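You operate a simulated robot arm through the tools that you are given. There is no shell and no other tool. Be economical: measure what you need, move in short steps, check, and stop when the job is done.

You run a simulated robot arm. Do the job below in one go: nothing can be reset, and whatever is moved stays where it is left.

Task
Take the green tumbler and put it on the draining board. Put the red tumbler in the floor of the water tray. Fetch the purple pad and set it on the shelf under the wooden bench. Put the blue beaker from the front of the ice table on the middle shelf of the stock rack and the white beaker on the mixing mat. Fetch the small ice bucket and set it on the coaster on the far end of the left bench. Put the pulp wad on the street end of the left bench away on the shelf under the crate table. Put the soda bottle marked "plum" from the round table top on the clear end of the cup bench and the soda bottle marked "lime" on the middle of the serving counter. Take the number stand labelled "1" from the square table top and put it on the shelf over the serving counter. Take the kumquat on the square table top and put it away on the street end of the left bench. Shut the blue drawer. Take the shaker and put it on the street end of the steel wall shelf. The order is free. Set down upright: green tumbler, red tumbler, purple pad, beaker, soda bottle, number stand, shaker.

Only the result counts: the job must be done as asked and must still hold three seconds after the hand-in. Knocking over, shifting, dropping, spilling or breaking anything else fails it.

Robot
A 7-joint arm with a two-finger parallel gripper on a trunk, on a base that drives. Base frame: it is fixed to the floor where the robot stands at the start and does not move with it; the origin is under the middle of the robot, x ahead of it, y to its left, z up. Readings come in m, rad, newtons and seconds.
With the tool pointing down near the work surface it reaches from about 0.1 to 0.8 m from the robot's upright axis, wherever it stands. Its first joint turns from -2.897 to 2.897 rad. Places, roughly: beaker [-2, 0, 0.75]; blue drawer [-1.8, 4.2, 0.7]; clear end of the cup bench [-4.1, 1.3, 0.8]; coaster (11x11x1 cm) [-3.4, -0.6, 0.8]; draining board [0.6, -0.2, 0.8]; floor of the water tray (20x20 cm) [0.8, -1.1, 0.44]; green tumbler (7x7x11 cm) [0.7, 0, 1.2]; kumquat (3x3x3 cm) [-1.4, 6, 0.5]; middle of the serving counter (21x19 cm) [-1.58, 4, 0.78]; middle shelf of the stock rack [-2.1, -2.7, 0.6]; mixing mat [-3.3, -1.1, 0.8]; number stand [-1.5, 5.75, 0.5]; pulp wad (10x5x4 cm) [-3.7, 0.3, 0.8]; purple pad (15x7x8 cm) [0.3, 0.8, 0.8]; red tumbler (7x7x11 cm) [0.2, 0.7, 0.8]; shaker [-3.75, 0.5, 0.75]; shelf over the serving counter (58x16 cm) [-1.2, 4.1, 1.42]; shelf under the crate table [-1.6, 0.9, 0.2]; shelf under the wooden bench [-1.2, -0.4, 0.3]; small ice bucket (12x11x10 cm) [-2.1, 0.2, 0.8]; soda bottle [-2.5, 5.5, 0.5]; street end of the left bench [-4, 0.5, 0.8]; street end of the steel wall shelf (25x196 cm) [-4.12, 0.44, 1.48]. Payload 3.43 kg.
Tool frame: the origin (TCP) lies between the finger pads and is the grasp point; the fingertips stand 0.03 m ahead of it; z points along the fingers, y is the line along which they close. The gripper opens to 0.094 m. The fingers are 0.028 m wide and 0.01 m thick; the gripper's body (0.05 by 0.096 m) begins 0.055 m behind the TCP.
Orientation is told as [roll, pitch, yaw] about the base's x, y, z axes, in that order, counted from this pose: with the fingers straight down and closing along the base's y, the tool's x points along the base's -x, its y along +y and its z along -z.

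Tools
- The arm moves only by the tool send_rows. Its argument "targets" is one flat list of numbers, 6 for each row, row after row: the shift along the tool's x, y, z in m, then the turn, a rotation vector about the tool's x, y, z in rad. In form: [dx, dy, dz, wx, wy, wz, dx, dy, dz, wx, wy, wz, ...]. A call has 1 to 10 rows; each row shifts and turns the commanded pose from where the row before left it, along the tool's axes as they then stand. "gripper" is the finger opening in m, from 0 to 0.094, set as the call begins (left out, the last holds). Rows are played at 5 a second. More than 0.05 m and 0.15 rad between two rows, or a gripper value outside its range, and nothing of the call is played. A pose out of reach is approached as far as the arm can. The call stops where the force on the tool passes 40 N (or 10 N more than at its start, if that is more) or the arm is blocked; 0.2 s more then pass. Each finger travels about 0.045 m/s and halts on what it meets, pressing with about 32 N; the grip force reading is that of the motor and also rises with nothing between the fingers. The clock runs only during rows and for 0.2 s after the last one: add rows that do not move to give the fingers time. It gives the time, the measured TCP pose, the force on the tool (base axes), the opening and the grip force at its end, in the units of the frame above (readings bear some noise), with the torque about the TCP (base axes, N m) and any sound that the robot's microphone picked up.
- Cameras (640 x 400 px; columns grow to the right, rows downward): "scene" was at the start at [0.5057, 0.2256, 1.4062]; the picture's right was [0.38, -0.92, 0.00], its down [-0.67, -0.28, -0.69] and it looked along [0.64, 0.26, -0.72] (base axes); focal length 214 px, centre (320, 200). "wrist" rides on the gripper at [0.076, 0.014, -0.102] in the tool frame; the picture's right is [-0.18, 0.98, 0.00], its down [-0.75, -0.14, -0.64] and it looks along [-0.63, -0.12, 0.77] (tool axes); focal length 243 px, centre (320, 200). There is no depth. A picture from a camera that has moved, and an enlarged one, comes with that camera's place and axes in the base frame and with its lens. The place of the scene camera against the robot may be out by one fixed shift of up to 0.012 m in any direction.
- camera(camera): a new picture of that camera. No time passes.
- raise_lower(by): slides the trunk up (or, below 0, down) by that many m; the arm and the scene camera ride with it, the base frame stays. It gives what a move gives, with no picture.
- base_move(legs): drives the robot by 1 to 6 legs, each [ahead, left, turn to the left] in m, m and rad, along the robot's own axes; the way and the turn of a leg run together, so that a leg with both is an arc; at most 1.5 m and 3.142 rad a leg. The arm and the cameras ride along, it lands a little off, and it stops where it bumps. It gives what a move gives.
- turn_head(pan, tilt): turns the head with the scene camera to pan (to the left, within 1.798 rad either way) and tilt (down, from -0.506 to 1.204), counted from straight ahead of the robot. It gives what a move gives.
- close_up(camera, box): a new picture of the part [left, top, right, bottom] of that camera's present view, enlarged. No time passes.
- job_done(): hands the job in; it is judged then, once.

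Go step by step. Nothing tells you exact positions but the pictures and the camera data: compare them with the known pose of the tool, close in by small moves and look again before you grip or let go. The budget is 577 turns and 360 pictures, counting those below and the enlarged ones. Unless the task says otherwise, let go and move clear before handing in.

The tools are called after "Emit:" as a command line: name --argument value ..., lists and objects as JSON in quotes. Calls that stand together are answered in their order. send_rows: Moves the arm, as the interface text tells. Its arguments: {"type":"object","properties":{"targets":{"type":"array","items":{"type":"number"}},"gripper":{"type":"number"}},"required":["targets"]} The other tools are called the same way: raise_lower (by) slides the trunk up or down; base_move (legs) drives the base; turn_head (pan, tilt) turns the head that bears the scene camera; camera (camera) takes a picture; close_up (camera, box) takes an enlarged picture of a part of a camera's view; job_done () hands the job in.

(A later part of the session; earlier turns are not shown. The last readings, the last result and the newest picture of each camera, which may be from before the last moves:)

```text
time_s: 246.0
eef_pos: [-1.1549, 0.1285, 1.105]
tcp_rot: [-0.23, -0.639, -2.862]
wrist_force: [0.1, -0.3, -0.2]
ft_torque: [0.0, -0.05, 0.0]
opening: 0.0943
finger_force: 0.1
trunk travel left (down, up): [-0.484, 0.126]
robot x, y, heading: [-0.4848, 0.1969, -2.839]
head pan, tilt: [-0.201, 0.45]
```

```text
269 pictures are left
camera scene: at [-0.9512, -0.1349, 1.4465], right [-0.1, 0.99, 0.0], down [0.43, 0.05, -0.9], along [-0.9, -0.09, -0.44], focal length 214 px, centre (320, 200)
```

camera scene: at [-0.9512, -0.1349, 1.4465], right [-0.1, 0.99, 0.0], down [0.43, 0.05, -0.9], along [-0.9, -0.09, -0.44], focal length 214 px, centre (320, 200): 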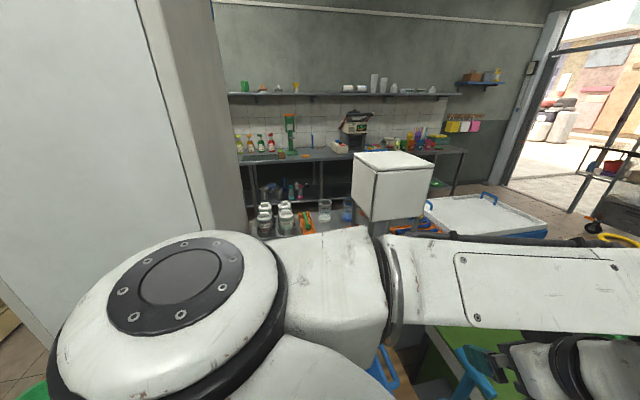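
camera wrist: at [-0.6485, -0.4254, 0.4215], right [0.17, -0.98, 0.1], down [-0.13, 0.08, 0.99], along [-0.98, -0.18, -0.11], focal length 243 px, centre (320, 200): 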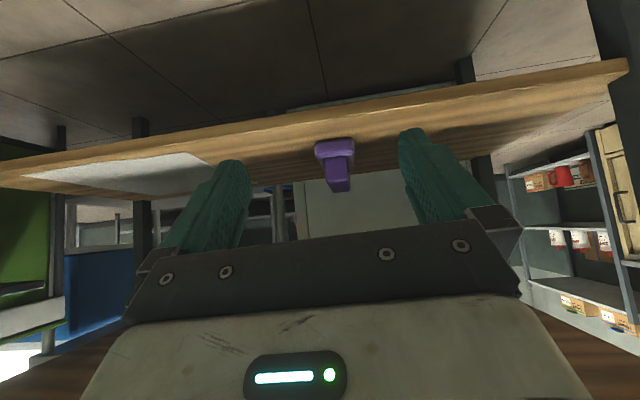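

Emit:
close_up --camera "scene" --box '[230, 70, 470, 240]'

Emit:
close_up --camera "scene" --box '[240, 170, 380, 240]'

```text
2.35 times, centred on (350, 155) of scene
camera zoom: at [-0.9512, -0.1349, 1.4465], right [-0.1, 0.99, 0.0], down [0.43, 0.05, -0.9], along [-0.9, -0.09, -0.44], focal length 505 px, centre (249, 306)
```

zoom: 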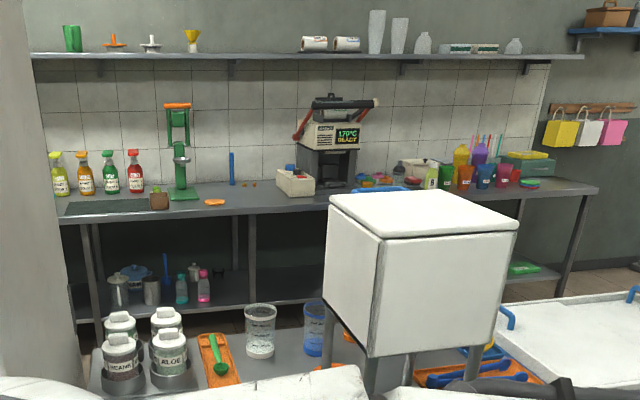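

```text
4.57 times, centred on (310, 205) of scene
camera zoom: at [-0.9512, -0.1349, 1.4465], right [-0.1, 0.99, 0.0], down [0.43, 0.05, -0.9], along [-0.9, -0.09, -0.44], focal length 980 px, centre (366, 177)
```

zoom: 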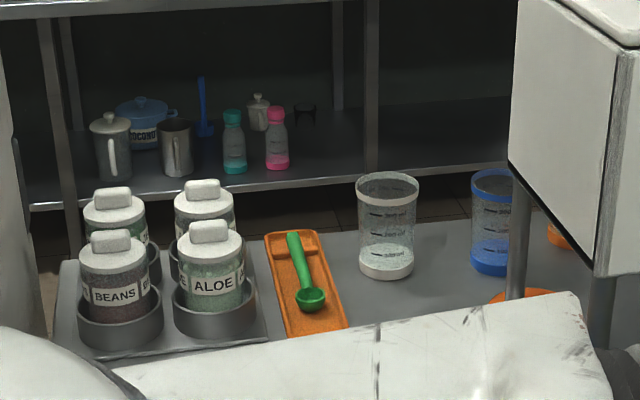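

The elbow blocks the view; back up, lower the arm out of view with trunk raised.

Emit:
base_move --legs '[[-0.3, 0, 0]]'

Emit:
send_rows --targets '[0.03, 0, 0.036, 0, 0, 0, 0.03, 0, 0.036, 0, 0, 0, 0.03, 0, 0.036, 0, 0, 0, 0.03, 0, 0.036, 0, 0, 0, 0.03, 0, 0.036, 0, 0, 0, 0.03, 0, 0.036, 0, 0, 0, 0.03, 0, 0.036, 0, 0, 0, 0.03, 0, 0.036, 0, 0, 0]'

Emit:
raise_lower --by 0.12

Emit:
turn_head --pan 0.0 --tilt 0.4

Emit:
camera --camera "scene"

```text
time_s: 248.1
eef_pos: [-0.8678, 0.2191, 1.105]
tcp_rot: [-0.231, -0.639, -2.86]
wrist_force: [-0.3, 0.4, 0.6]
ft_torque: [-0.05, 0.01, 0.0]
opening: 0.0941
finger_force: 0.0
trunk travel left (down, up): [-0.484, 0.126]
robot x, y, heading: [-0.1959, 0.2802, -2.839]
head pan, tilt: [-0.201, 0.45]
```

```text
time_s: 249.9
eef_pos: [-0.8617, 0.2884, 0.7361]
tcp_rot: [-0.23, -0.642, -2.861]
wrist_force: [0.4, -1.0, -0.4]
ft_torque: [-0.02, -0.01, -0.01]
opening: 0.0941
finger_force: 0.0
trunk travel left (down, up): [-0.484, 0.126]
robot x, y, heading: [-0.1979, 0.2872, -2.839]
head pan, tilt: [-0.201, 0.45]
```

```text
time_s: 251.4
eef_pos: [-0.8622, 0.2897, 0.8559]
tcp_rot: [-0.231, -0.638, -2.863]
wrist_force: [-0.9, 0.3, 0.4]
ft_torque: [0.02, -0.02, 0.02]
opening: 0.094
finger_force: 0.0
trunk travel left (down, up): [-0.604, 0.006]
robot x, y, heading: [-0.2002, 0.2831, -2.839]
head pan, tilt: [-0.201, 0.45]
```

```text
time_s: 252.1
eef_pos: [-0.8614, 0.2896, 0.857]
tcp_rot: [-0.231, -0.642, -2.861]
wrist_force: [0.8, 1.0, -0.1]
ft_torque: [0.01, -0.01, 0.02]
opening: 0.094
finger_force: 0.0
trunk travel left (down, up): [-0.604, 0.006]
robot x, y, heading: [-0.2003, 0.2865, -2.838]
head pan, tilt: [0.0, 0.4]
```

```text
266 pictures are left
camera scene: at [-0.6616, -0.0627, 1.5712], right [-0.3, 0.95, 0.0], down [0.37, 0.12, -0.92], along [-0.88, -0.27, -0.39], focal length 214 px, centre (320, 200)
```

scene: 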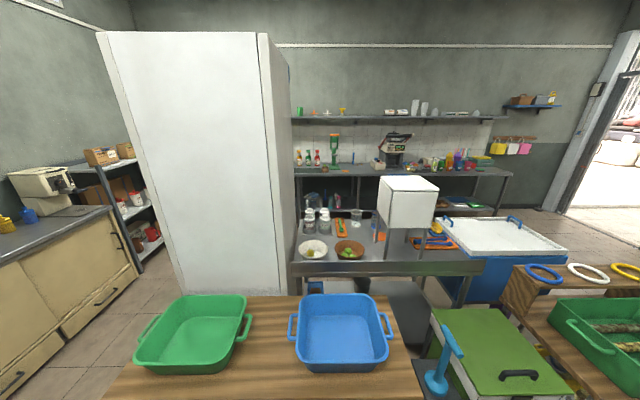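

Emit:
close_up --camera "scene" --box '[285, 170, 495, 310]'

Emit:
close_up --camera "scene" --box '[280, 90, 520, 220]'

```text
2.86 times, centred on (390, 240) of scene
camera zoom: at [-0.6616, -0.0627, 1.5712], right [-0.3, 0.95, 0.0], down [0.37, 0.12, -0.92], along [-0.88, -0.27, -0.39], focal length 613 px, centre (120, 86)
```

zoom: 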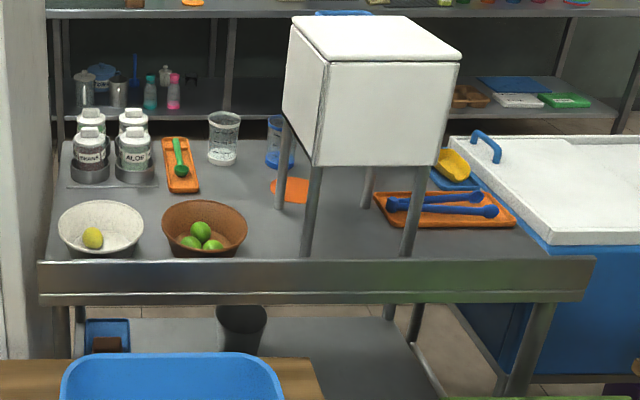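

```text
2.67 times, centred on (400, 155) of scene
camera zoom: at [-0.6616, -0.0627, 1.5712], right [-0.3, 0.95, 0.0], down [0.37, 0.12, -0.92], along [-0.88, -0.27, -0.39], focal length 572 px, centre (107, 320)
```

zoom: 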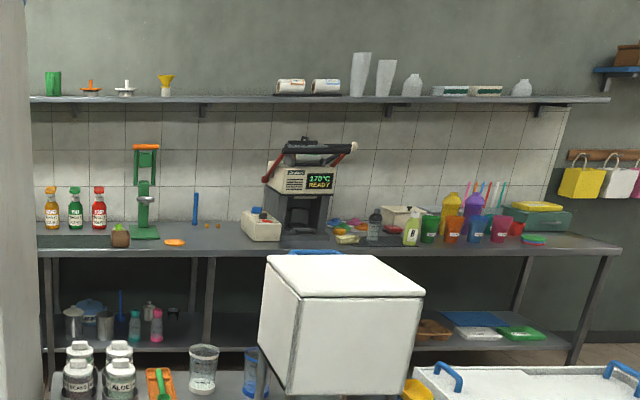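

Fridge occupies N≈−1.5…, the vendor aisle lies beyond the ice table. I'll drive around through the left corridor (between fridge and cabinet).

Emit:
base_move --legs '[[0.12, 0, 0], [0, 1.4, 0]]'

Emit:
turn_head --pan 0.2 --tilt 0.5

Emit:
camera --camera "scene"

```text
time_s: 259.9
eef_pos: [-0.5592, -1.0707, 0.8569]
tcp_rot: [-0.23, -0.639, -2.862]
wrist_force: [-0.7, -0.3, 0.7]
ft_torque: [-0.05, 0.03, -0.02]
opening: 0.094
finger_force: 0.1
trunk travel left (down, up): [-0.604, 0.006]
robot x, y, heading: [0.1003, -1.0784, -2.838]
head pan, tilt: [0.0, 0.4]
```

```text
time_s: 260.6
eef_pos: [-0.5591, -1.0714, 0.8571]
tcp_rot: [-0.23, -0.637, -2.86]
wrist_force: [-0.5, 0.4, -0.3]
ft_torque: [0.02, 0.02, 0.02]
opening: 0.0942
finger_force: 0.1
trunk travel left (down, up): [-0.604, 0.006]
robot x, y, heading: [0.1047, -1.0725, -2.838]
head pan, tilt: [0.201, 0.499]
```

```text
263 pictures are left
camera scene: at [-0.3503, -1.4385, 1.5621], right [-0.48, 0.88, 0.0], down [0.42, 0.23, -0.88], along [-0.77, -0.42, -0.48], focal length 214 px, centre (320, 200)
```

scene: 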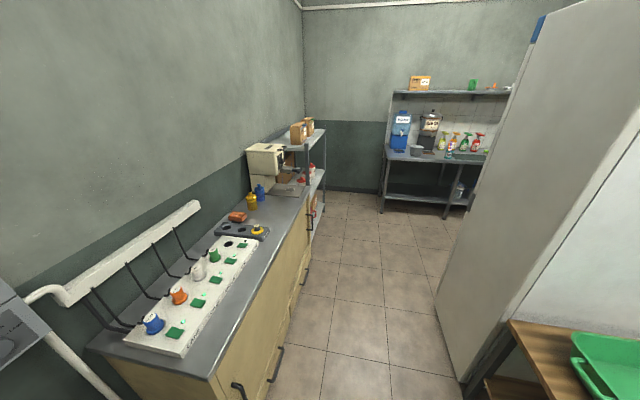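

Corridor is clear. Drive forward into it.

Emit:
base_move --legs '[[1.3, 0, 0], [0.75, 0.03, 0]]'

Emit:
turn_head --pan -1.2 --tilt 0.4

Emit:
camera --camera "scene"

Emit:
turn_head --pan 0.3 --tilt 0.5

Emit:
camera --camera "scene"

```text
time_s: 270.9
eef_pos: [-2.518, -1.7415, 0.8564]
tcp_rot: [-0.228, -0.639, -2.849]
wrist_force: [-0.1, 0.1, 0.0]
ft_torque: [0.02, 0.0, 0.03]
opening: 0.0939
finger_force: 0.1
trunk travel left (down, up): [-0.604, 0.006]
robot x, y, heading: [-1.8568, -1.7359, -2.828]
head pan, tilt: [0.201, 0.499]
```

```text
time_s: 272.4
eef_pos: [-2.5184, -1.7405, 0.8566]
tcp_rot: [-0.231, -0.639, -2.848]
wrist_force: [0.3, 0.0, 0.6]
ft_torque: [0.0, 0.01, 0.01]
opening: 0.0939
finger_force: 0.1
trunk travel left (down, up): [-0.604, 0.006]
robot x, y, heading: [-1.8546, -1.7402, -2.821]
head pan, tilt: [-1.201, 0.4]
```

```text
262 pictures are left
camera scene: at [-2.2849, -1.9897, 1.5712], right [0.77, 0.64, 0.0], down [0.25, -0.3, -0.92], along [-0.58, 0.71, -0.39], focal length 214 px, centre (320, 200)
```

scene: 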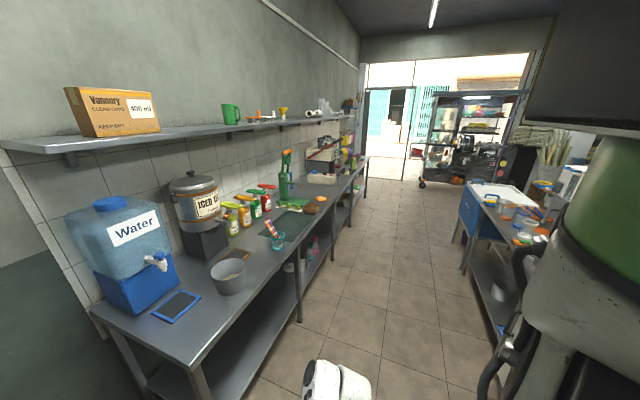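

```text
time_s: 274.0
eef_pos: [-2.5183, -1.7409, 0.8561]
tcp_rot: [-0.231, -0.639, -2.849]
wrist_force: [-0.3, 0.0, 0.5]
ft_torque: [0.01, 0.02, -0.01]
opening: 0.0941
finger_force: 0.1
trunk travel left (down, up): [-0.604, 0.006]
robot x, y, heading: [-1.856, -1.7363, -2.82]
head pan, tilt: [0.3, 0.499]
```

```text
261 pictures are left
camera scene: at [-2.3003, -2.1139, 1.5621], right [-0.58, 0.82, 0.0], down [0.39, 0.28, -0.88], along [-0.72, -0.51, -0.48], focal length 214 px, centre (320, 200)
```

scene: 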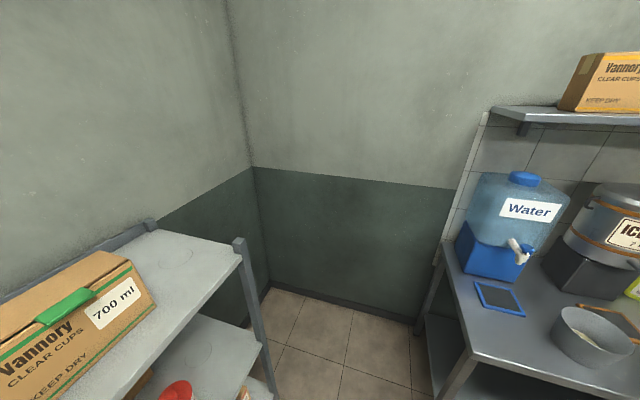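

Emit:
turn_head --pan -0.9 --tilt 0.4

Emit:
close_up --camera "scene" --box '[240, 130, 480, 280]'

Emit:
turn_head --pan -1.5 --tilt 0.4

Emit:
camera --camera "scene"

```text
time_s: 275.4
eef_pos: [-2.5178, -1.7401, 0.8576]
tcp_rot: [-0.232, -0.639, -2.849]
wrist_force: [0.1, -0.6, -0.2]
ft_torque: [0.0, 0.02, 0.01]
opening: 0.094
finger_force: 0.0
trunk travel left (down, up): [-0.604, 0.006]
robot x, y, heading: [-1.8554, -1.737, -2.826]
head pan, tilt: [-0.901, 0.4]
```

```text
2.67 times, centred on (360, 205) of scene
camera zoom: at [-2.3034, -2.0103, 1.5712], right [0.55, 0.83, 0.0], down [0.33, -0.21, -0.92], along [-0.77, 0.51, -0.39], focal length 572 px, centre (213, 187)
```

zoom: 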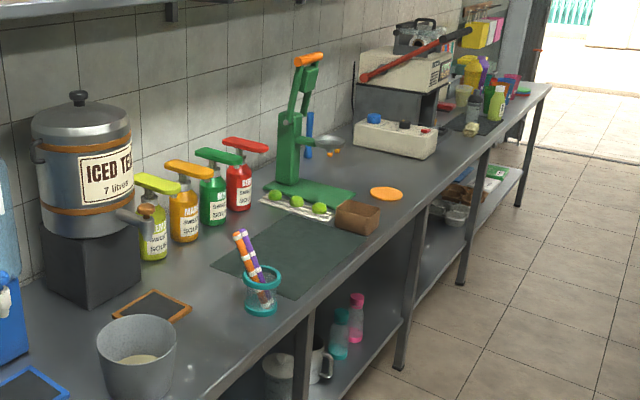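

```text
time_s: 276.4
eef_pos: [-2.518, -1.7419, 0.856]
tcp_rot: [-0.231, -0.637, -2.849]
wrist_force: [0.3, -0.4, 0.0]
ft_torque: [0.02, 0.02, 0.03]
opening: 0.0939
finger_force: 0.0
trunk travel left (down, up): [-0.604, 0.006]
robot x, y, heading: [-1.8558, -1.739, -2.823]
head pan, tilt: [-1.499, 0.4]
```

```text
259 pictures are left
camera scene: at [-2.2613, -1.9756, 1.5712], right [0.93, 0.38, 0.0], down [0.15, -0.36, -0.92], along [-0.35, 0.85, -0.39], focal length 214 px, centre (320, 200)
```

scene: 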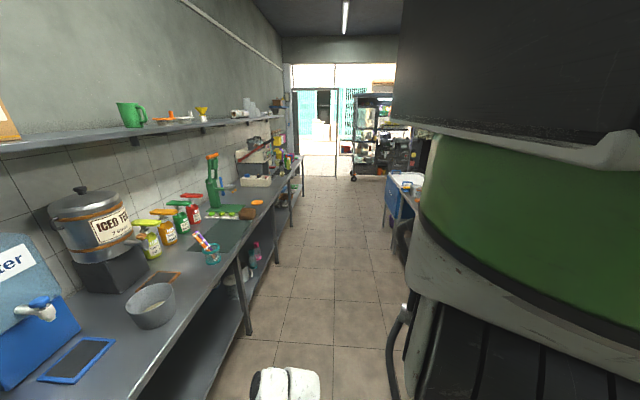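

The orange disc at (-3.46,-0.55) is the coaster, the green mat at (-3.3,-1.08) the mixing mat. Turn along the aisle and drive beside the ice table.

Emit:
base_move --legs '[[0, 0, -1.59], [0.5, 0.36, 0], [0.5, 0, 0]]'

Emit:
turn_head --pan -0.9 --tilt 0.6

Emit:
camera --camera "scene"

Emit:
turn_head --pan 0.3 --tilt 0.5

Emit:
camera --camera "scene"

```text
time_s: 280.5
eef_pos: [-1.8922, -1.0749, 0.8557]
tcp_rot: [-0.204, -0.648, 1.895]
wrist_force: [-12.8, -9.1, 3.3]
ft_torque: [0.12, -0.27, -0.43]
opening: 0.0862
finger_force: 0.1
trunk travel left (down, up): [-0.604, 0.006]
robot x, y, heading: [-1.8607, -1.7391, 1.916]
head pan, tilt: [-1.499, 0.4]
heard: click
stopped in leg 1: the force on the tool passed its limit at 50 N (the readings are from after the stop); the commanded pose is now the measured one
```

```text
time_s: 281.5
eef_pos: [-1.8894, -1.0722, 0.8553]
tcp_rot: [-0.207, -0.647, 1.895]
wrist_force: [-18.5, -6.6, -3.2]
ft_torque: [0.02, 0.05, -0.24]
opening: 0.0827
finger_force: 0.1
trunk travel left (down, up): [-0.604, 0.006]
robot x, y, heading: [-1.8599, -1.7405, 1.915]
head pan, tilt: [-0.901, 0.6]
```

```text
258 pictures are left
camera scene: at [-2.1539, -1.3127, 1.5529], right [0.85, -0.53, 0.0], down [-0.3, -0.48, -0.83], along [0.44, 0.7, -0.56], focal length 214 px, centre (320, 200)
```

scene: 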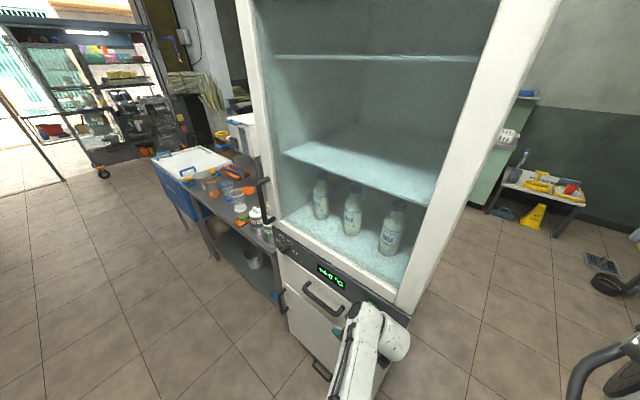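

```text
time_s: 282.9
eef_pos: [-1.8892, -1.0721, 0.8568]
tcp_rot: [-0.208, -0.648, 1.896]
wrist_force: [-19.9, -3.6, -3.6]
ft_torque: [-0.01, 0.1, -0.01]
opening: 0.0817
finger_force: 0.0
trunk travel left (down, up): [-0.604, 0.006]
robot x, y, heading: [-1.8533, -1.7396, 1.916]
head pan, tilt: [0.3, 0.499]
```

```text
257 pictures are left
camera scene: at [-2.2552, -1.3147, 1.5619], right [0.8, 0.6, 0.0], down [0.29, -0.38, -0.88], along [-0.53, 0.7, -0.48], focal length 214 px, centre (320, 200)
```

scene: 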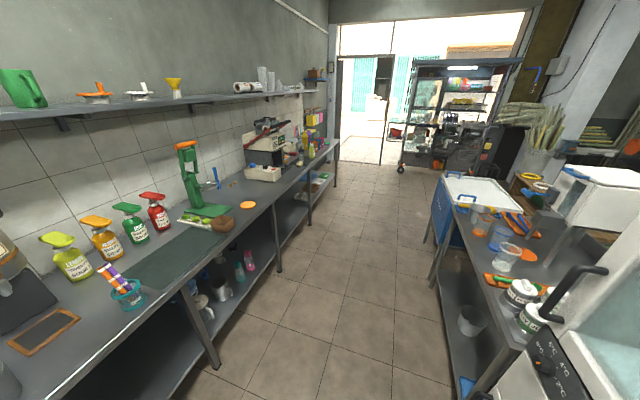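

The hand touched the fridge's drawer handle during the turn. Turn back to release, then look at it.

Emit:
base_move --legs '[[0, 0, 0.35]]'

Emit:
turn_head --pan -1.2 --tilt 0.7

Emit:
camera --camera "scene"

```text
time_s: 284.4
eef_pos: [-2.1155, -1.1241, 0.8555]
tcp_rot: [-0.211, -0.645, 2.248]
wrist_force: [-0.8, -0.2, 0.4]
ft_torque: [0.01, 0.02, -0.02]
opening: 0.094
finger_force: 0.1
trunk travel left (down, up): [-0.604, 0.006]
robot x, y, heading: [-1.857, -1.7408, 2.27]
head pan, tilt: [0.3, 0.499]
```

```text
time_s: 286.0
eef_pos: [-2.1161, -1.1243, 0.8556]
tcp_rot: [-0.209, -0.646, 2.247]
wrist_force: [-0.4, 0.5, 0.2]
ft_torque: [0.05, -0.01, 0.0]
opening: 0.0941
finger_force: 0.1
trunk travel left (down, up): [-0.604, 0.006]
robot x, y, heading: [-1.8528, -1.7402, 2.265]
head pan, tilt: [-1.201, 0.7]
```

```text
256 pictures are left
camera scene: at [-2.2596, -1.4495, 1.5444], right [0.88, -0.48, 0.0], down [-0.31, -0.56, -0.77], along [0.37, 0.67, -0.64], focal length 214 px, centre (320, 200)
```

scene: 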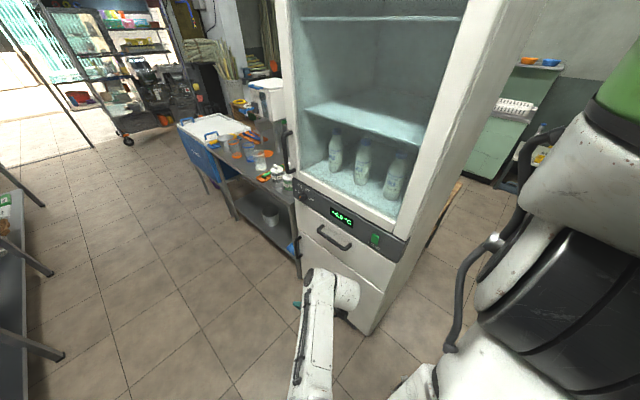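

Emit:
close_up --camera "scene" --box '[280, 160, 420, 260]'

```text
4.00 times, centred on (350, 210) of scene
camera zoom: at [-2.2596, -1.4495, 1.5444], right [0.88, -0.48, 0.0], down [-0.31, -0.56, -0.77], along [0.37, 0.67, -0.64], focal length 858 px, centre (200, 160)
```

zoom: 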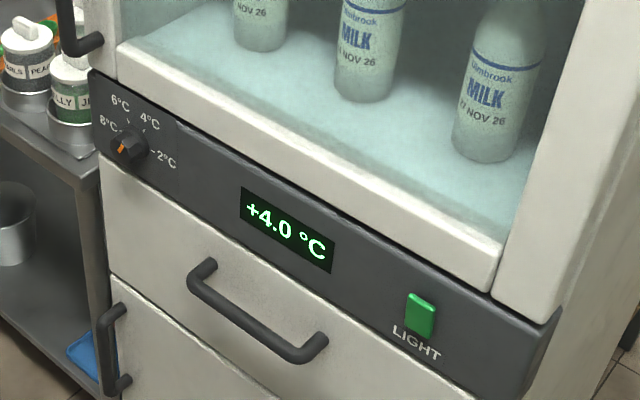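

Emit:
turn_head --pan -1.2 --tilt 0.2

Emit:
camera --camera "scene"

```text
time_s: 286.9
eef_pos: [-2.1148, -1.1255, 0.8563]
tcp_rot: [-0.209, -0.645, 2.248]
wrist_force: [0.9, -0.3, 0.2]
ft_torque: [0.01, 0.02, -0.01]
opening: 0.0937
finger_force: 0.1
trunk travel left (down, up): [-0.604, 0.006]
robot x, y, heading: [-1.8561, -1.7377, 2.262]
head pan, tilt: [-1.201, 0.201]
```

```text
254 pictures are left
camera scene: at [-2.2556, -1.4423, 1.5897], right [0.88, -0.48, 0.0], down [-0.1, -0.18, -0.98], along [0.47, 0.86, -0.2], focal length 214 px, centre (320, 200)
```

scene: 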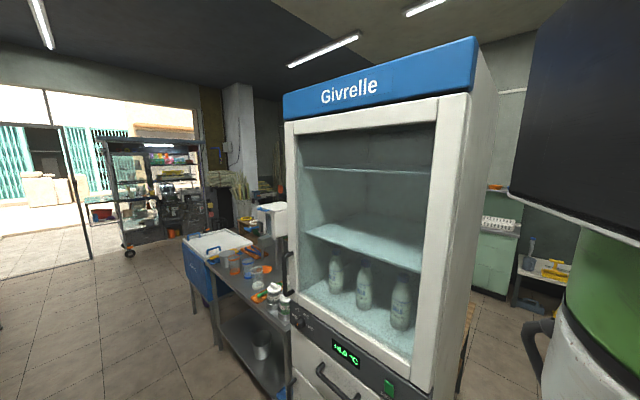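

By triangulation the fridge's LIGHT rocker sits at about (-1.836,-1.099,0.938), right where the hand's body touched — it probably got toggled (click). I'll reposition to press it once with a fingertip and check whether the same click occurs, restoring it.

Emit:
base_move --legs '[[0.224, 0.539, 0], [0, 0, -1.965]]'

Emit:
send_rows --targets '[0, 0, 0, 0, -0.1, 0, 0, 0, 0, 0, 0, 0]' --gripper 0.0

Emit:
base_move --legs '[[0, 0.55, 0]]'

Emit:
turn_head --pan -0.4 --tilt 0.6

Emit:
camera --camera "scene"

```text
time_s: 294.9
eef_pos: [-1.747, -1.9081, 0.8558]
tcp_rot: [-0.209, -0.646, 0.279]
wrist_force: [0.2, 0.9, -0.4]
ft_torque: [0.0, -0.04, 0.05]
opening: 0.0941
finger_force: 0.0
trunk travel left (down, up): [-0.604, 0.006]
robot x, y, heading: [-2.4134, -1.9093, 0.299]
head pan, tilt: [-1.201, 0.201]
```

```text
time_s: 295.5
eef_pos: [-1.7467, -1.9086, 0.8562]
tcp_rot: [-0.227, -0.746, 0.308]
wrist_force: [0.3, -0.9, 0.8]
ft_torque: [0.0, 0.02, -0.02]
opening: 0.041
finger_force: 0.0
trunk travel left (down, up): [-0.604, 0.006]
robot x, y, heading: [-2.415, -1.9089, 0.297]
head pan, tilt: [-1.201, 0.201]
```

```text
time_s: 298.7
eef_pos: [-1.9067, -1.3874, 0.8559]
tcp_rot: [-0.226, -0.742, 0.3]
wrist_force: [-0.3, -0.5, -0.4]
ft_torque: [0.01, 0.03, -0.02]
opening: 0.0002
finger_force: 32.2
trunk travel left (down, up): [-0.604, 0.006]
robot x, y, heading: [-2.5729, -1.382, 0.294]
head pan, tilt: [-1.201, 0.201]
```

```text
time_s: 299.8
eef_pos: [-1.9049, -1.3877, 0.8553]
tcp_rot: [-0.226, -0.743, 0.301]
wrist_force: [0.0, -0.3, 0.0]
ft_torque: [-0.04, -0.01, -0.01]
opening: 0.0
finger_force: 31.9
trunk travel left (down, up): [-0.604, 0.006]
robot x, y, heading: [-2.5731, -1.3815, 0.293]
head pan, tilt: [-0.4, 0.6]
```

```text
253 pictures are left
camera scene: at [-2.1273, -1.0795, 1.553], right [-0.11, -0.99, 0.0], down [-0.56, 0.06, -0.83], along [0.82, -0.09, -0.56], focal length 214 px, centre (320, 200)
```

scene: 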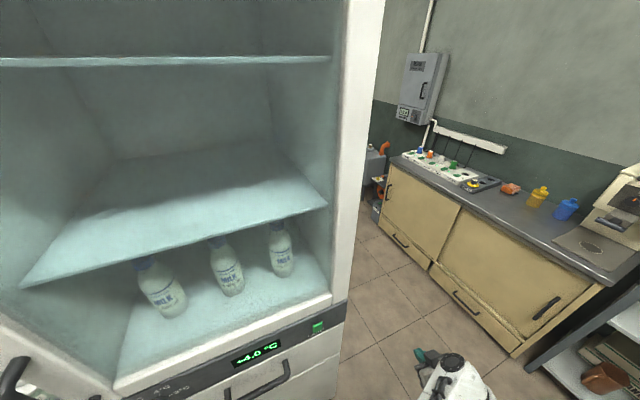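

Emit:
base_move --legs '[[-0.03, 0.25, 0]]'

Emit:
send_rows --targets '[-0.032, 0, -0.034, 0, 0, 0, -0.032, 0, -0.034, 0, 0, 0, 0, 0, 0, 0, 0, 0]'

Emit:
camera --camera "scene"

```text
time_s: 301.6
eef_pos: [-2.0077, -1.1563, 0.8562]
tcp_rot: [-0.226, -0.743, 0.297]
wrist_force: [-0.3, 0.9, 0.1]
ft_torque: [0.0, 0.0, -0.01]
opening: 0.0
finger_force: 31.5
trunk travel left (down, up): [-0.604, 0.006]
robot x, y, heading: [-2.6741, -1.1489, 0.293]
head pan, tilt: [-0.4, 0.6]
```

```text
time_s: 302.4
eef_pos: [-2.0103, -1.1411, 0.9487]
tcp_rot: [-0.227, -0.744, 0.296]
wrist_force: [0.0, 0.7, 0.0]
ft_torque: [0.02, 0.0, 0.01]
opening: 0.0001
finger_force: 32.2
trunk travel left (down, up): [-0.604, 0.006]
robot x, y, heading: [-2.6746, -1.1511, 0.292]
head pan, tilt: [-0.4, 0.6]
```

```text
252 pictures are left
camera scene: at [-2.2274, -0.848, 1.553], right [-0.11, -0.99, 0.0], down [-0.56, 0.06, -0.83], along [0.82, -0.09, -0.56], focal length 214 px, centre (320, 200)
```

scene: 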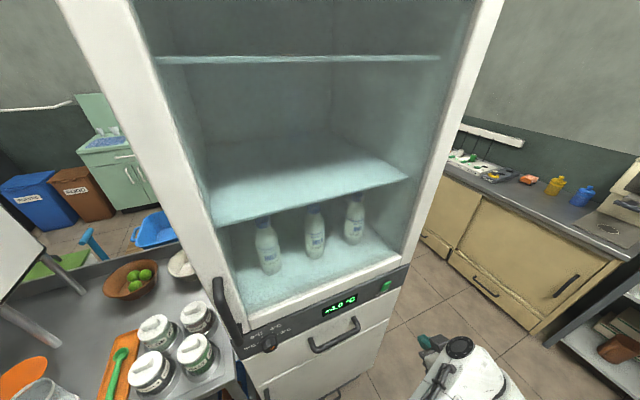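

Emit:
send_rows --targets '[0.0115, -0.0089, 0.0149, 0, 0, 0, -0.0294, 0.0062, 0.0264, 0, 0, 0, -0.0294, 0.0062, 0.0264, 0, 0, 0, -0.022, 0.0047, 0.0198, 0, 0, 0]'

Emit:
camera --camera "scene"

Emit:
camera --camera "wrist"

```text
time_s: 303.4
eef_pos: [-1.899, -1.1195, 0.9303]
tcp_rot: [-0.229, -0.743, 0.298]
wrist_force: [0.0, 0.1, 0.6]
ft_torque: [0.02, -0.03, -0.04]
opening: 0.0
finger_force: 32.2
trunk travel left (down, up): [-0.604, 0.006]
robot x, y, heading: [-2.6739, -1.1495, 0.293]
head pan, tilt: [-0.4, 0.6]
```

```text
251 pictures are left
camera scene: at [-2.2273, -0.848, 1.553], right [-0.11, -0.99, 0.0], down [-0.56, 0.06, -0.82], along [0.82, -0.09, -0.57], focal length 214 px, centre (320, 200)
```

scene: 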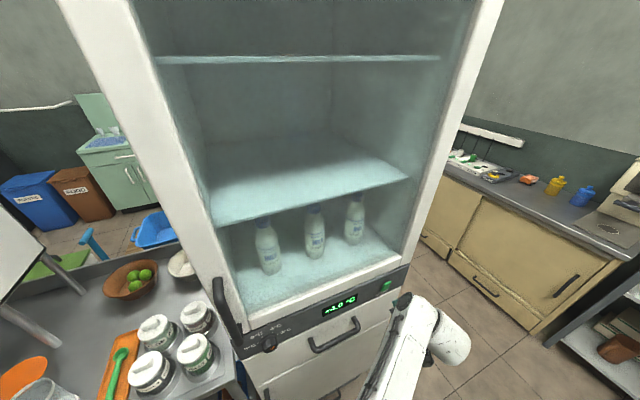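

```text
250 pictures are left
camera wrist: at [-2.0278, -1.1197, 0.9503], right [-0.01, 1.0, -0.04], down [0.1, 0.04, 0.99], along [0.99, 0.0, -0.1], focal length 243 px, centre (320, 200)
```

wrist: 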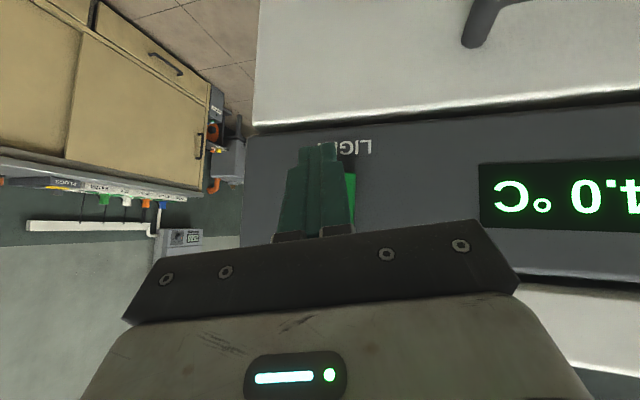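

The wrist view confirms the fingertip is lined up with the rocker (~3 cm away). Press gently forward.

Emit:
send_rows --targets '[-0.0059, 0.0012, 0.0053, 0, 0, 0, -0.0059, 0.0012, 0.0053, 0, 0, 0, -0.0037, 0.0008, 0.0033, 0, 0, 0, -0.003, 0.0006, 0.0027, 0, 0, 0]'

Emit:
camera --camera "scene"

```text
time_s: 304.4
eef_pos: [-1.8775, -1.1127, 0.9316]
tcp_rot: [-0.226, -0.743, 0.3]
wrist_force: [-0.6, 0.4, 1.2]
ft_torque: [0.0, 0.03, 0.0]
opening: 0.0
finger_force: 32.4
trunk travel left (down, up): [-0.604, 0.006]
robot x, y, heading: [-2.6706, -1.1528, 0.288]
head pan, tilt: [-0.4, 0.6]
```

```text
249 pictures are left
camera scene: at [-2.2273, -0.8481, 1.553], right [-0.11, -0.99, 0.0], down [-0.56, 0.06, -0.82], along [0.82, -0.09, -0.57], focal length 214 px, centre (320, 200)
```

scene: 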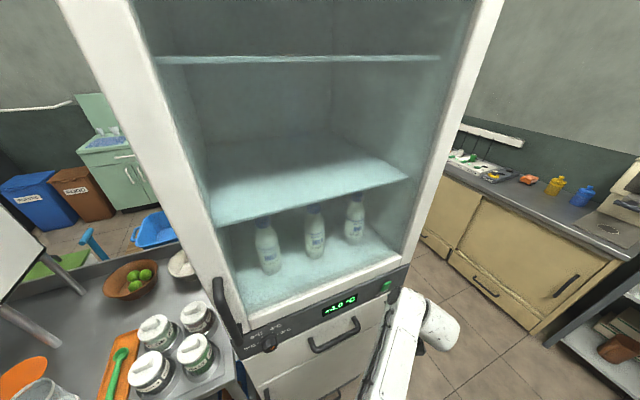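

Emit:
send_rows --targets '[-0.003, 0.0006, 0.0027, 0, 0, 0, -0.003, 0.0006, 0.0027, 0, 0, 0, -0.003, 0.0006, 0.0027, 0, 0, 0]'

```text
time_s: 305.2
eef_pos: [-1.8649, -1.1087, 0.9312]
tcp_rot: [-0.228, -0.744, 0.299]
wrist_force: [-0.3, 0.7, -0.4]
ft_torque: [-0.01, 0.0, 0.02]
opening: 0.0
finger_force: 32.0
trunk travel left (down, up): [-0.604, 0.006]
robot x, y, heading: [-2.6742, -1.1512, 0.291]
head pan, tilt: [-0.4, 0.6]
```

Emit:
send_rows --targets '[-0.003, 0.0006, 0.0027, 0, 0, 0, -0.003, 0.0006, 0.0027, 0, 0, 0]'

Emit:
camera --camera "wrist"

```text
time_s: 305.8
eef_pos: [-1.8635, -1.1093, 0.9289]
tcp_rot: [-0.229, -0.733, 0.298]
wrist_force: [-6.1, -0.9, 2.6]
ft_torque: [0.03, 0.0, 0.08]
opening: 0.0
finger_force: 31.9
trunk travel left (down, up): [-0.604, 0.006]
robot x, y, heading: [-2.6709, -1.1524, 0.292]
head pan, tilt: [-0.4, 0.6]
stopped in row 2: the force on the tool passed its limit at 45 N (the readings are from after the stop); the commanded pose is now the measured one
```

```text
248 pictures are left
camera wrist: at [-1.9898, -1.109, 0.9505], right [-0.01, 1.0, -0.04], down [0.11, 0.04, 0.99], along [0.99, 0.0, -0.11], focal length 243 px, centre (320, 200)
```

wrist: 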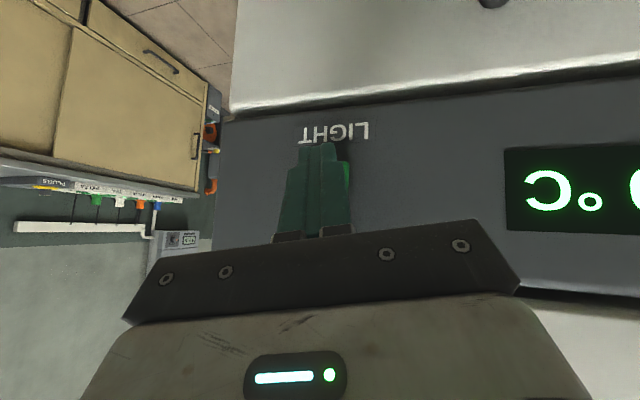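

No click. Back off a little and inspect the rocker with the wrist camera.

Emit:
send_rows --targets '[0.0294, -0.03, -0.0264, 0, 0, 0, 0.02, -0.03, -0.018, 0, 0, 0, 0, 0, 0, 0, 0, 0]'

Emit:
close_up --camera "wrist" --box '[300, 80, 480, 230]'

Emit:
close_up --camera "scene" --box '[350, 260, 430, 310]'

```text
time_s: 306.6
eef_pos: [-1.9199, -1.1777, 0.9398]
tcp_rot: [-0.23, -0.735, 0.299]
wrist_force: [-0.1, -0.1, 0.3]
ft_torque: [0.01, 0.02, 0.0]
opening: 0.0
finger_force: 32.0
trunk travel left (down, up): [-0.604, 0.006]
robot x, y, heading: [-2.674, -1.1512, 0.291]
head pan, tilt: [-0.4, 0.6]
```

```text
2.67 times, centred on (390, 155) of wrist
camera zoom: at [-2.0464, -1.178, 0.9598], right [-0.01, 1.0, -0.04], down [0.11, 0.04, 0.99], along [0.99, 0.0, -0.11], focal length 647 px, centre (133, 320)
```

zoom: 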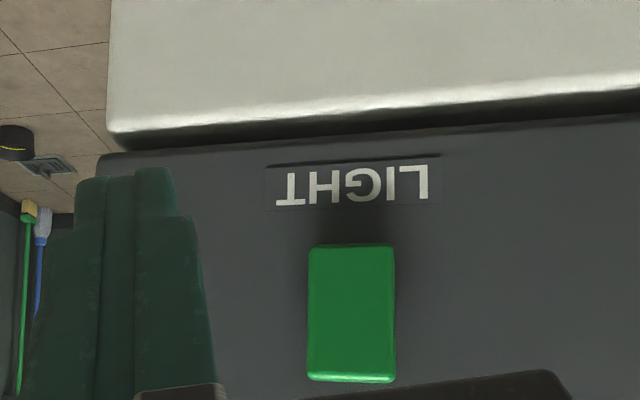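

```text
8.00 times, centred on (390, 285) of scene
camera zoom: at [-2.2281, -0.8478, 1.553], right [-0.11, -0.99, 0.0], down [-0.56, 0.06, -0.82], along [0.82, -0.09, -0.57], focal length 1716 px, centre (-240, -480)
```

zoom: 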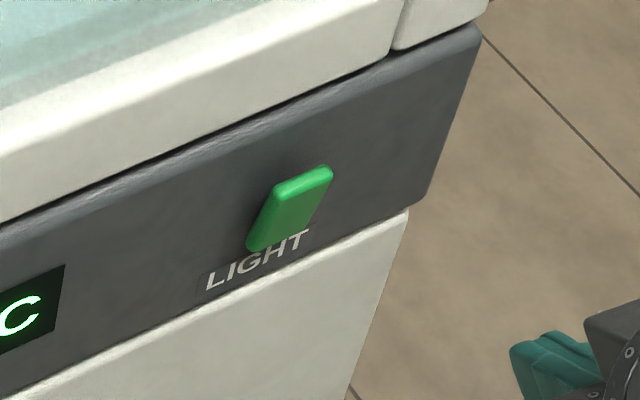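

The rocker is tilted with its top end out (bottom pressed in) — consistent with the palm having pressed its lower end. I'll press the top end to restore it.

Emit:
send_rows --targets '[-0.0115, 0.0392, -0.0218, 0, 0, 0, -0.0236, 0.005, 0.0211, 0, 0, 0, 0, 0, 0, 0, 0, 0]'

Emit:
camera --camera "wrist"

```text
time_s: 307.4
eef_pos: [-1.9009, -1.127, 0.9566]
tcp_rot: [-0.227, -0.735, 0.3]
wrist_force: [0.2, 0.1, 0.0]
ft_torque: [0.04, -0.03, -0.01]
opening: 0.0
finger_force: 32.4
trunk travel left (down, up): [-0.604, 0.006]
robot x, y, heading: [-2.6756, -1.1492, 0.289]
head pan, tilt: [-0.4, 0.6]
```

```text
245 pictures are left
camera wrist: at [-2.0274, -1.1261, 0.9762], right [-0.01, 1.0, -0.04], down [0.11, 0.04, 0.99], along [0.99, 0.0, -0.11], focal length 243 px, centre (320, 200)
```

wrist: 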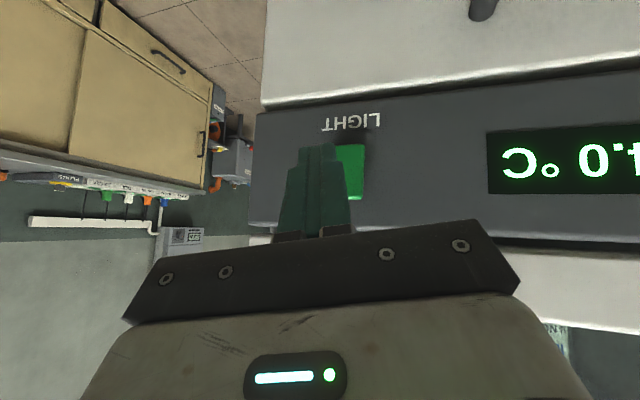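

Emit:
send_rows --targets '[-0.0118, 0.0025, 0.0106, 0, 0, 0, -0.0074, 0.0016, 0.0066, 0, 0, 0, -0.003, 0.0006, 0.0027, 0, 0, 0, -0.003, 0.0006, 0.0027, 0, 0, 0, -0.003, 0.0006, 0.0027, 0, 0, 0]'

Emit:
send_rows --targets '[-0.003, 0.0006, 0.0027, 0, 0, 0, -0.003, 0.0006, 0.0027, 0, 0, 0, -0.003, 0.0006, 0.0027, 0, 0, 0]'

Emit:
camera --camera "scene"

```text
time_s: 308.6
eef_pos: [-1.8637, -1.1148, 0.9535]
tcp_rot: [-0.225, -0.733, 0.299]
wrist_force: [-2.7, 0.7, 0.9]
ft_torque: [0.01, 0.03, 0.05]
opening: 0.0001
finger_force: 32.2
trunk travel left (down, up): [-0.604, 0.006]
robot x, y, heading: [-2.6726, -1.1519, 0.29]
head pan, tilt: [-0.4, 0.6]
```

```text
time_s: 309.2
eef_pos: [-1.8608, -1.1147, 0.9547]
tcp_rot: [-0.228, -0.728, 0.298]
wrist_force: [-18.2, 3.6, 11.8]
ft_torque: [0.15, -0.03, 0.26]
opening: 0.0
finger_force: 32.8
trunk travel left (down, up): [-0.604, 0.006]
robot x, y, heading: [-2.6719, -1.1523, 0.293]
head pan, tilt: [-0.4, 0.6]
heard: click
stopped in row 2: the force on the tool passed its limit at 47 N (the readings are from after the stop); the commanded pose is now the measured one
```

```text
244 pictures are left
camera scene: at [-2.2307, -0.8468, 1.5535], right [-0.11, -0.99, 0.0], down [-0.56, 0.06, -0.83], along [0.82, -0.09, -0.56], focal length 214 px, centre (320, 200)
```

scene: 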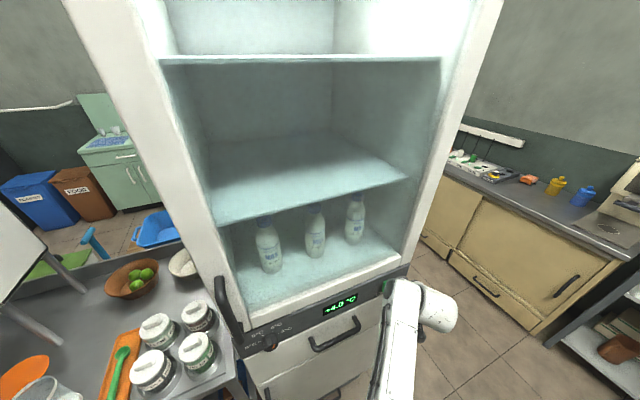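

Same click, and the fridge light is on again — state restored. Back away and slide along to the ice table.

Emit:
send_rows --targets '[0.0294, -0.0062, -0.0264, 0, 0, 0, 0.0294, -0.0062, -0.0264, 0, 0, 0, 0.0294, -0.0062, -0.0264, 0, 0, 0]' --gripper 0.094

Emit:
base_move --legs '[[-0.05, 0.75, 0]]'

Emit:
turn_head --pan 0.1 --tilt 0.7

Emit:
camera --camera "scene"

```text
time_s: 310.0
eef_pos: [-1.9744, -1.1506, 0.9563]
tcp_rot: [-0.228, -0.726, 0.296]
wrist_force: [0.1, 0.1, 0.8]
ft_torque: [0.0, -0.02, -0.02]
opening: 0.0686
finger_force: 0.1
trunk travel left (down, up): [-0.604, 0.006]
robot x, y, heading: [-2.6744, -1.151, 0.293]
head pan, tilt: [-0.4, 0.6]
```

```text
time_s: 314.1
eef_pos: [-2.2341, -0.4528, 0.9556]
tcp_rot: [-0.227, -0.725, 0.29]
wrist_force: [0.0, 0.6, 0.7]
ft_torque: [0.03, 0.0, -0.01]
opening: 0.094
finger_force: 0.0
trunk travel left (down, up): [-0.604, 0.006]
robot x, y, heading: [-2.9302, -0.4504, 0.284]
head pan, tilt: [-0.4, 0.6]
```

```text
time_s: 315.0
eef_pos: [-2.2329, -0.4525, 0.9564]
tcp_rot: [-0.227, -0.727, 0.291]
wrist_force: [0.1, 0.1, -0.2]
ft_torque: [0.01, -0.03, 0.01]
opening: 0.094
finger_force: 0.1
trunk travel left (down, up): [-0.604, 0.006]
robot x, y, heading: [-2.9354, -0.4479, 0.287]
head pan, tilt: [0.099, 0.7]
```

```text
243 pictures are left
camera scene: at [-2.4955, -0.1069, 1.5444], right [0.37, -0.93, 0.0], down [-0.6, -0.24, -0.76], along [0.71, 0.29, -0.64], focal length 214 px, centre (320, 200)
```

scene: 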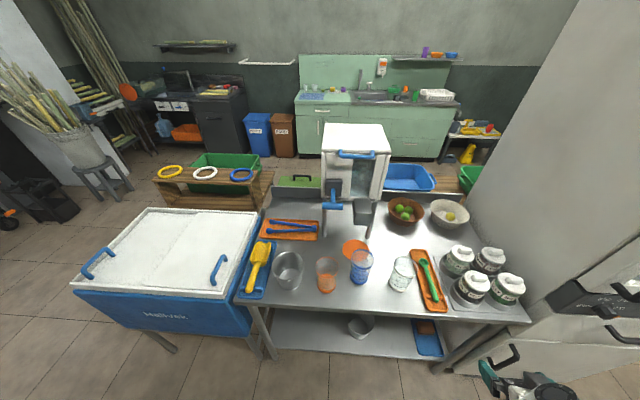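

Emit:
close_up --camera "scene" --box '[240, 210, 460, 350]'

```text
2.86 times, centred on (350, 280) of scene
camera zoom: at [-2.4955, -0.1069, 1.5444], right [0.37, -0.93, 0.0], down [-0.6, -0.24, -0.76], along [0.71, 0.29, -0.64], focal length 613 px, centre (234, -29)
```

zoom: 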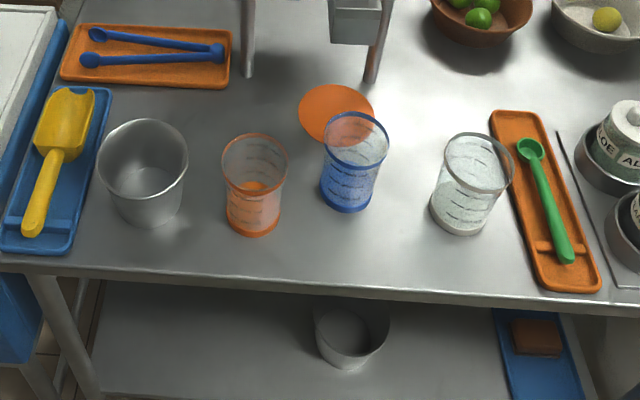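

Positions: white beaker ≈(-2.0,-0.24), blue ≈(-2.03,-0.085), bucket ≈(-2.155,0.17), on the aisle side. First level the tool (roll 0, pitch −45°).

Emit:
send_rows --targets '[0, 0, 0, -0.115, 0, 0, 0, 0, 0, -0.112, 0, 0, 0, 0, 0, 0, -0.058, 0, 0, 0, 0, 0, 0, 0]'

Emit:
camera --camera "wrist"

```text
time_s: 316.0
eef_pos: [-2.2328, -0.4536, 0.9558]
tcp_rot: [-0.001, -0.785, 0.292]
wrist_force: [-0.9, -0.4, 0.3]
ft_torque: [0.0, -0.01, -0.03]
opening: 0.0941
finger_force: 0.1
trunk travel left (down, up): [-0.604, 0.006]
robot x, y, heading: [-2.934, -0.4525, 0.282]
head pan, tilt: [0.099, 0.7]
```

```text
241 pictures are left
camera wrist: at [-2.3592, -0.4757, 0.9751], right [-0.16, 0.98, 0.13], down [0.12, -0.11, 0.99], along [0.98, 0.17, -0.1], focal length 243 px, centre (320, 200)
```

wrist: 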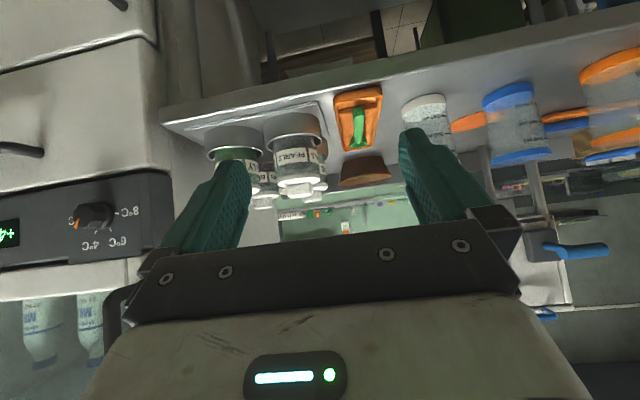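

Emit:
base_move --legs '[[0.15, 0.152, 0]]'

Emit:
camera --camera "wrist"

Emit:
turn_head --pan -0.1 --tilt 0.9

Emit:
camera --camera "scene"

```text
time_s: 317.6
eef_pos: [-2.1315, -0.2636, 0.9558]
tcp_rot: [-0.002, -0.785, 0.293]
wrist_force: [0.1, 0.2, -0.4]
ft_torque: [0.01, -0.01, 0.0]
opening: 0.0941
finger_force: 0.1
trunk travel left (down, up): [-0.604, 0.006]
robot x, y, heading: [-2.832, -0.2555, 0.283]
head pan, tilt: [0.099, 0.7]
```

```text
240 pictures are left
camera wrist: at [-2.2584, -0.2858, 0.9752], right [-0.16, 0.98, 0.13], down [0.12, -0.11, 0.99], along [0.98, 0.17, -0.1], focal length 243 px, centre (320, 200)
```

wrist: 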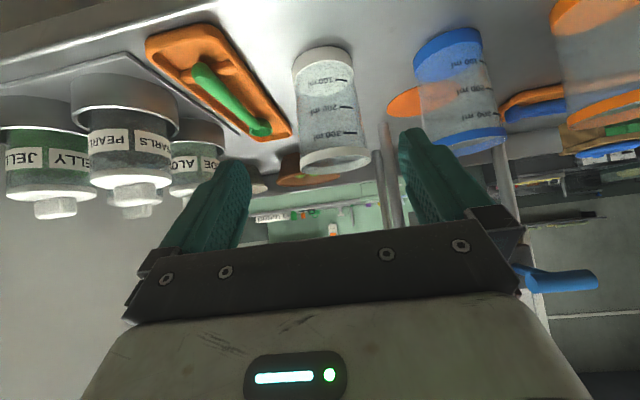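

```text
time_s: 318.4
eef_pos: [-2.1325, -0.2641, 0.9566]
tcp_rot: [0.001, -0.785, 0.292]
wrist_force: [-0.5, -0.4, 0.1]
ft_torque: [0.0, 0.0, -0.02]
opening: 0.0941
finger_force: 0.1
trunk travel left (down, up): [-0.604, 0.006]
robot x, y, heading: [-2.8344, -0.2555, 0.291]
head pan, tilt: [-0.099, 0.901]
```

```text
239 pictures are left
camera scene: at [-2.3995, 0.0651, 1.5282], right [0.19, -0.98, 0.0], down [-0.77, -0.15, -0.62], along [0.61, 0.12, -0.78], focal length 214 px, centre (320, 200)
```

scene: 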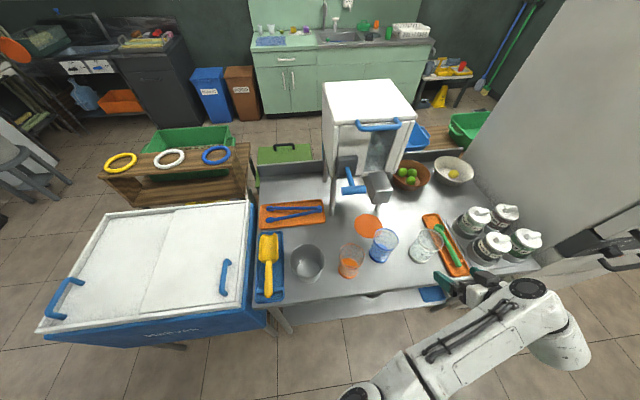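

White beaker axis ≈(-2.012,-0.221), table z≈0.79, rim ≈0.909. Lower, then move forward around it.

Emit:
send_rows --targets '[0.029, 0.0066, 0.029, 0, 0, 0, 0.029, 0, 0.029, 0, 0, 0, -0.029, 0, 0.029, 0, 0, 0, 0, 0, 0, 0, 0, 0]'

Emit:
camera --camera "wrist"

```text
time_s: 319.4
eef_pos: [-2.0953, -0.2456, 0.874]
tcp_rot: [0.001, -0.785, 0.29]
wrist_force: [0.4, 0.0, 0.3]
ft_torque: [0.02, 0.0, -0.04]
opening: 0.0939
finger_force: 0.0
trunk travel left (down, up): [-0.604, 0.006]
robot x, y, heading: [-2.8331, -0.2614, 0.279]
head pan, tilt: [-0.099, 0.901]
```

```text
238 pictures are left
camera wrist: at [-2.2209, -0.2681, 0.8931], right [-0.16, 0.98, 0.13], down [0.12, -0.11, 0.99], along [0.98, 0.17, -0.1], focal length 243 px, centre (320, 200)
```

wrist: 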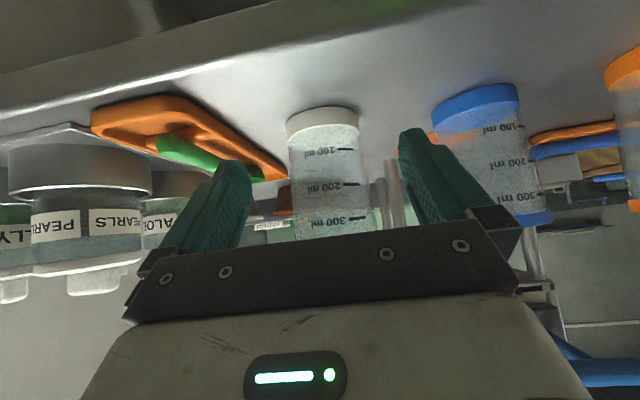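

Aligned. Move forward and grip.

Emit:
send_rows --targets '[-0.029, 0, 0.029, 0, 0, 0, -0.029, 0, 0.029, 0, 0, 0, 0, 0, 0, 0, 0, 0]'

Emit:
send_rows --targets '[0, 0, 0, 0, 0, 0, 0, 0, 0, 0, 0, 0, 0, 0, 0, 0, 0, 0, 0, 0, 0, 0, 0, 0]' --gripper 0.05

Emit:
camera --camera "wrist"

```text
time_s: 320.2
eef_pos: [-2.0156, -0.2219, 0.874]
tcp_rot: [0.001, -0.786, 0.291]
wrist_force: [0.2, 0.0, 0.5]
ft_torque: [0.01, 0.01, 0.01]
opening: 0.094
finger_force: 0.0
trunk travel left (down, up): [-0.604, 0.006]
robot x, y, heading: [-2.8344, -0.2583, 0.283]
head pan, tilt: [-0.099, 0.901]
```

```text
time_s: 321.2
eef_pos: [-2.016, -0.2224, 0.8749]
tcp_rot: [-0.001, -0.785, 0.29]
wrist_force: [0.0, 0.9, -0.4]
ft_torque: [-0.01, -0.02, 0.02]
opening: 0.0738
finger_force: 32.1
trunk travel left (down, up): [-0.604, 0.006]
robot x, y, heading: [-2.8327, -0.261, 0.281]
head pan, tilt: [-0.099, 0.901]
```

```text
237 pictures are left
camera wrist: at [-2.1422, -0.2444, 0.8937], right [-0.16, 0.98, 0.13], down [0.12, -0.11, 0.99], along [0.98, 0.17, -0.1], focal length 243 px, centre (320, 200)
```

wrist: 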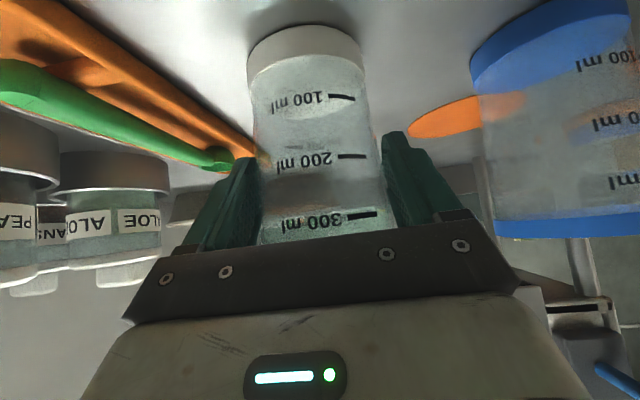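

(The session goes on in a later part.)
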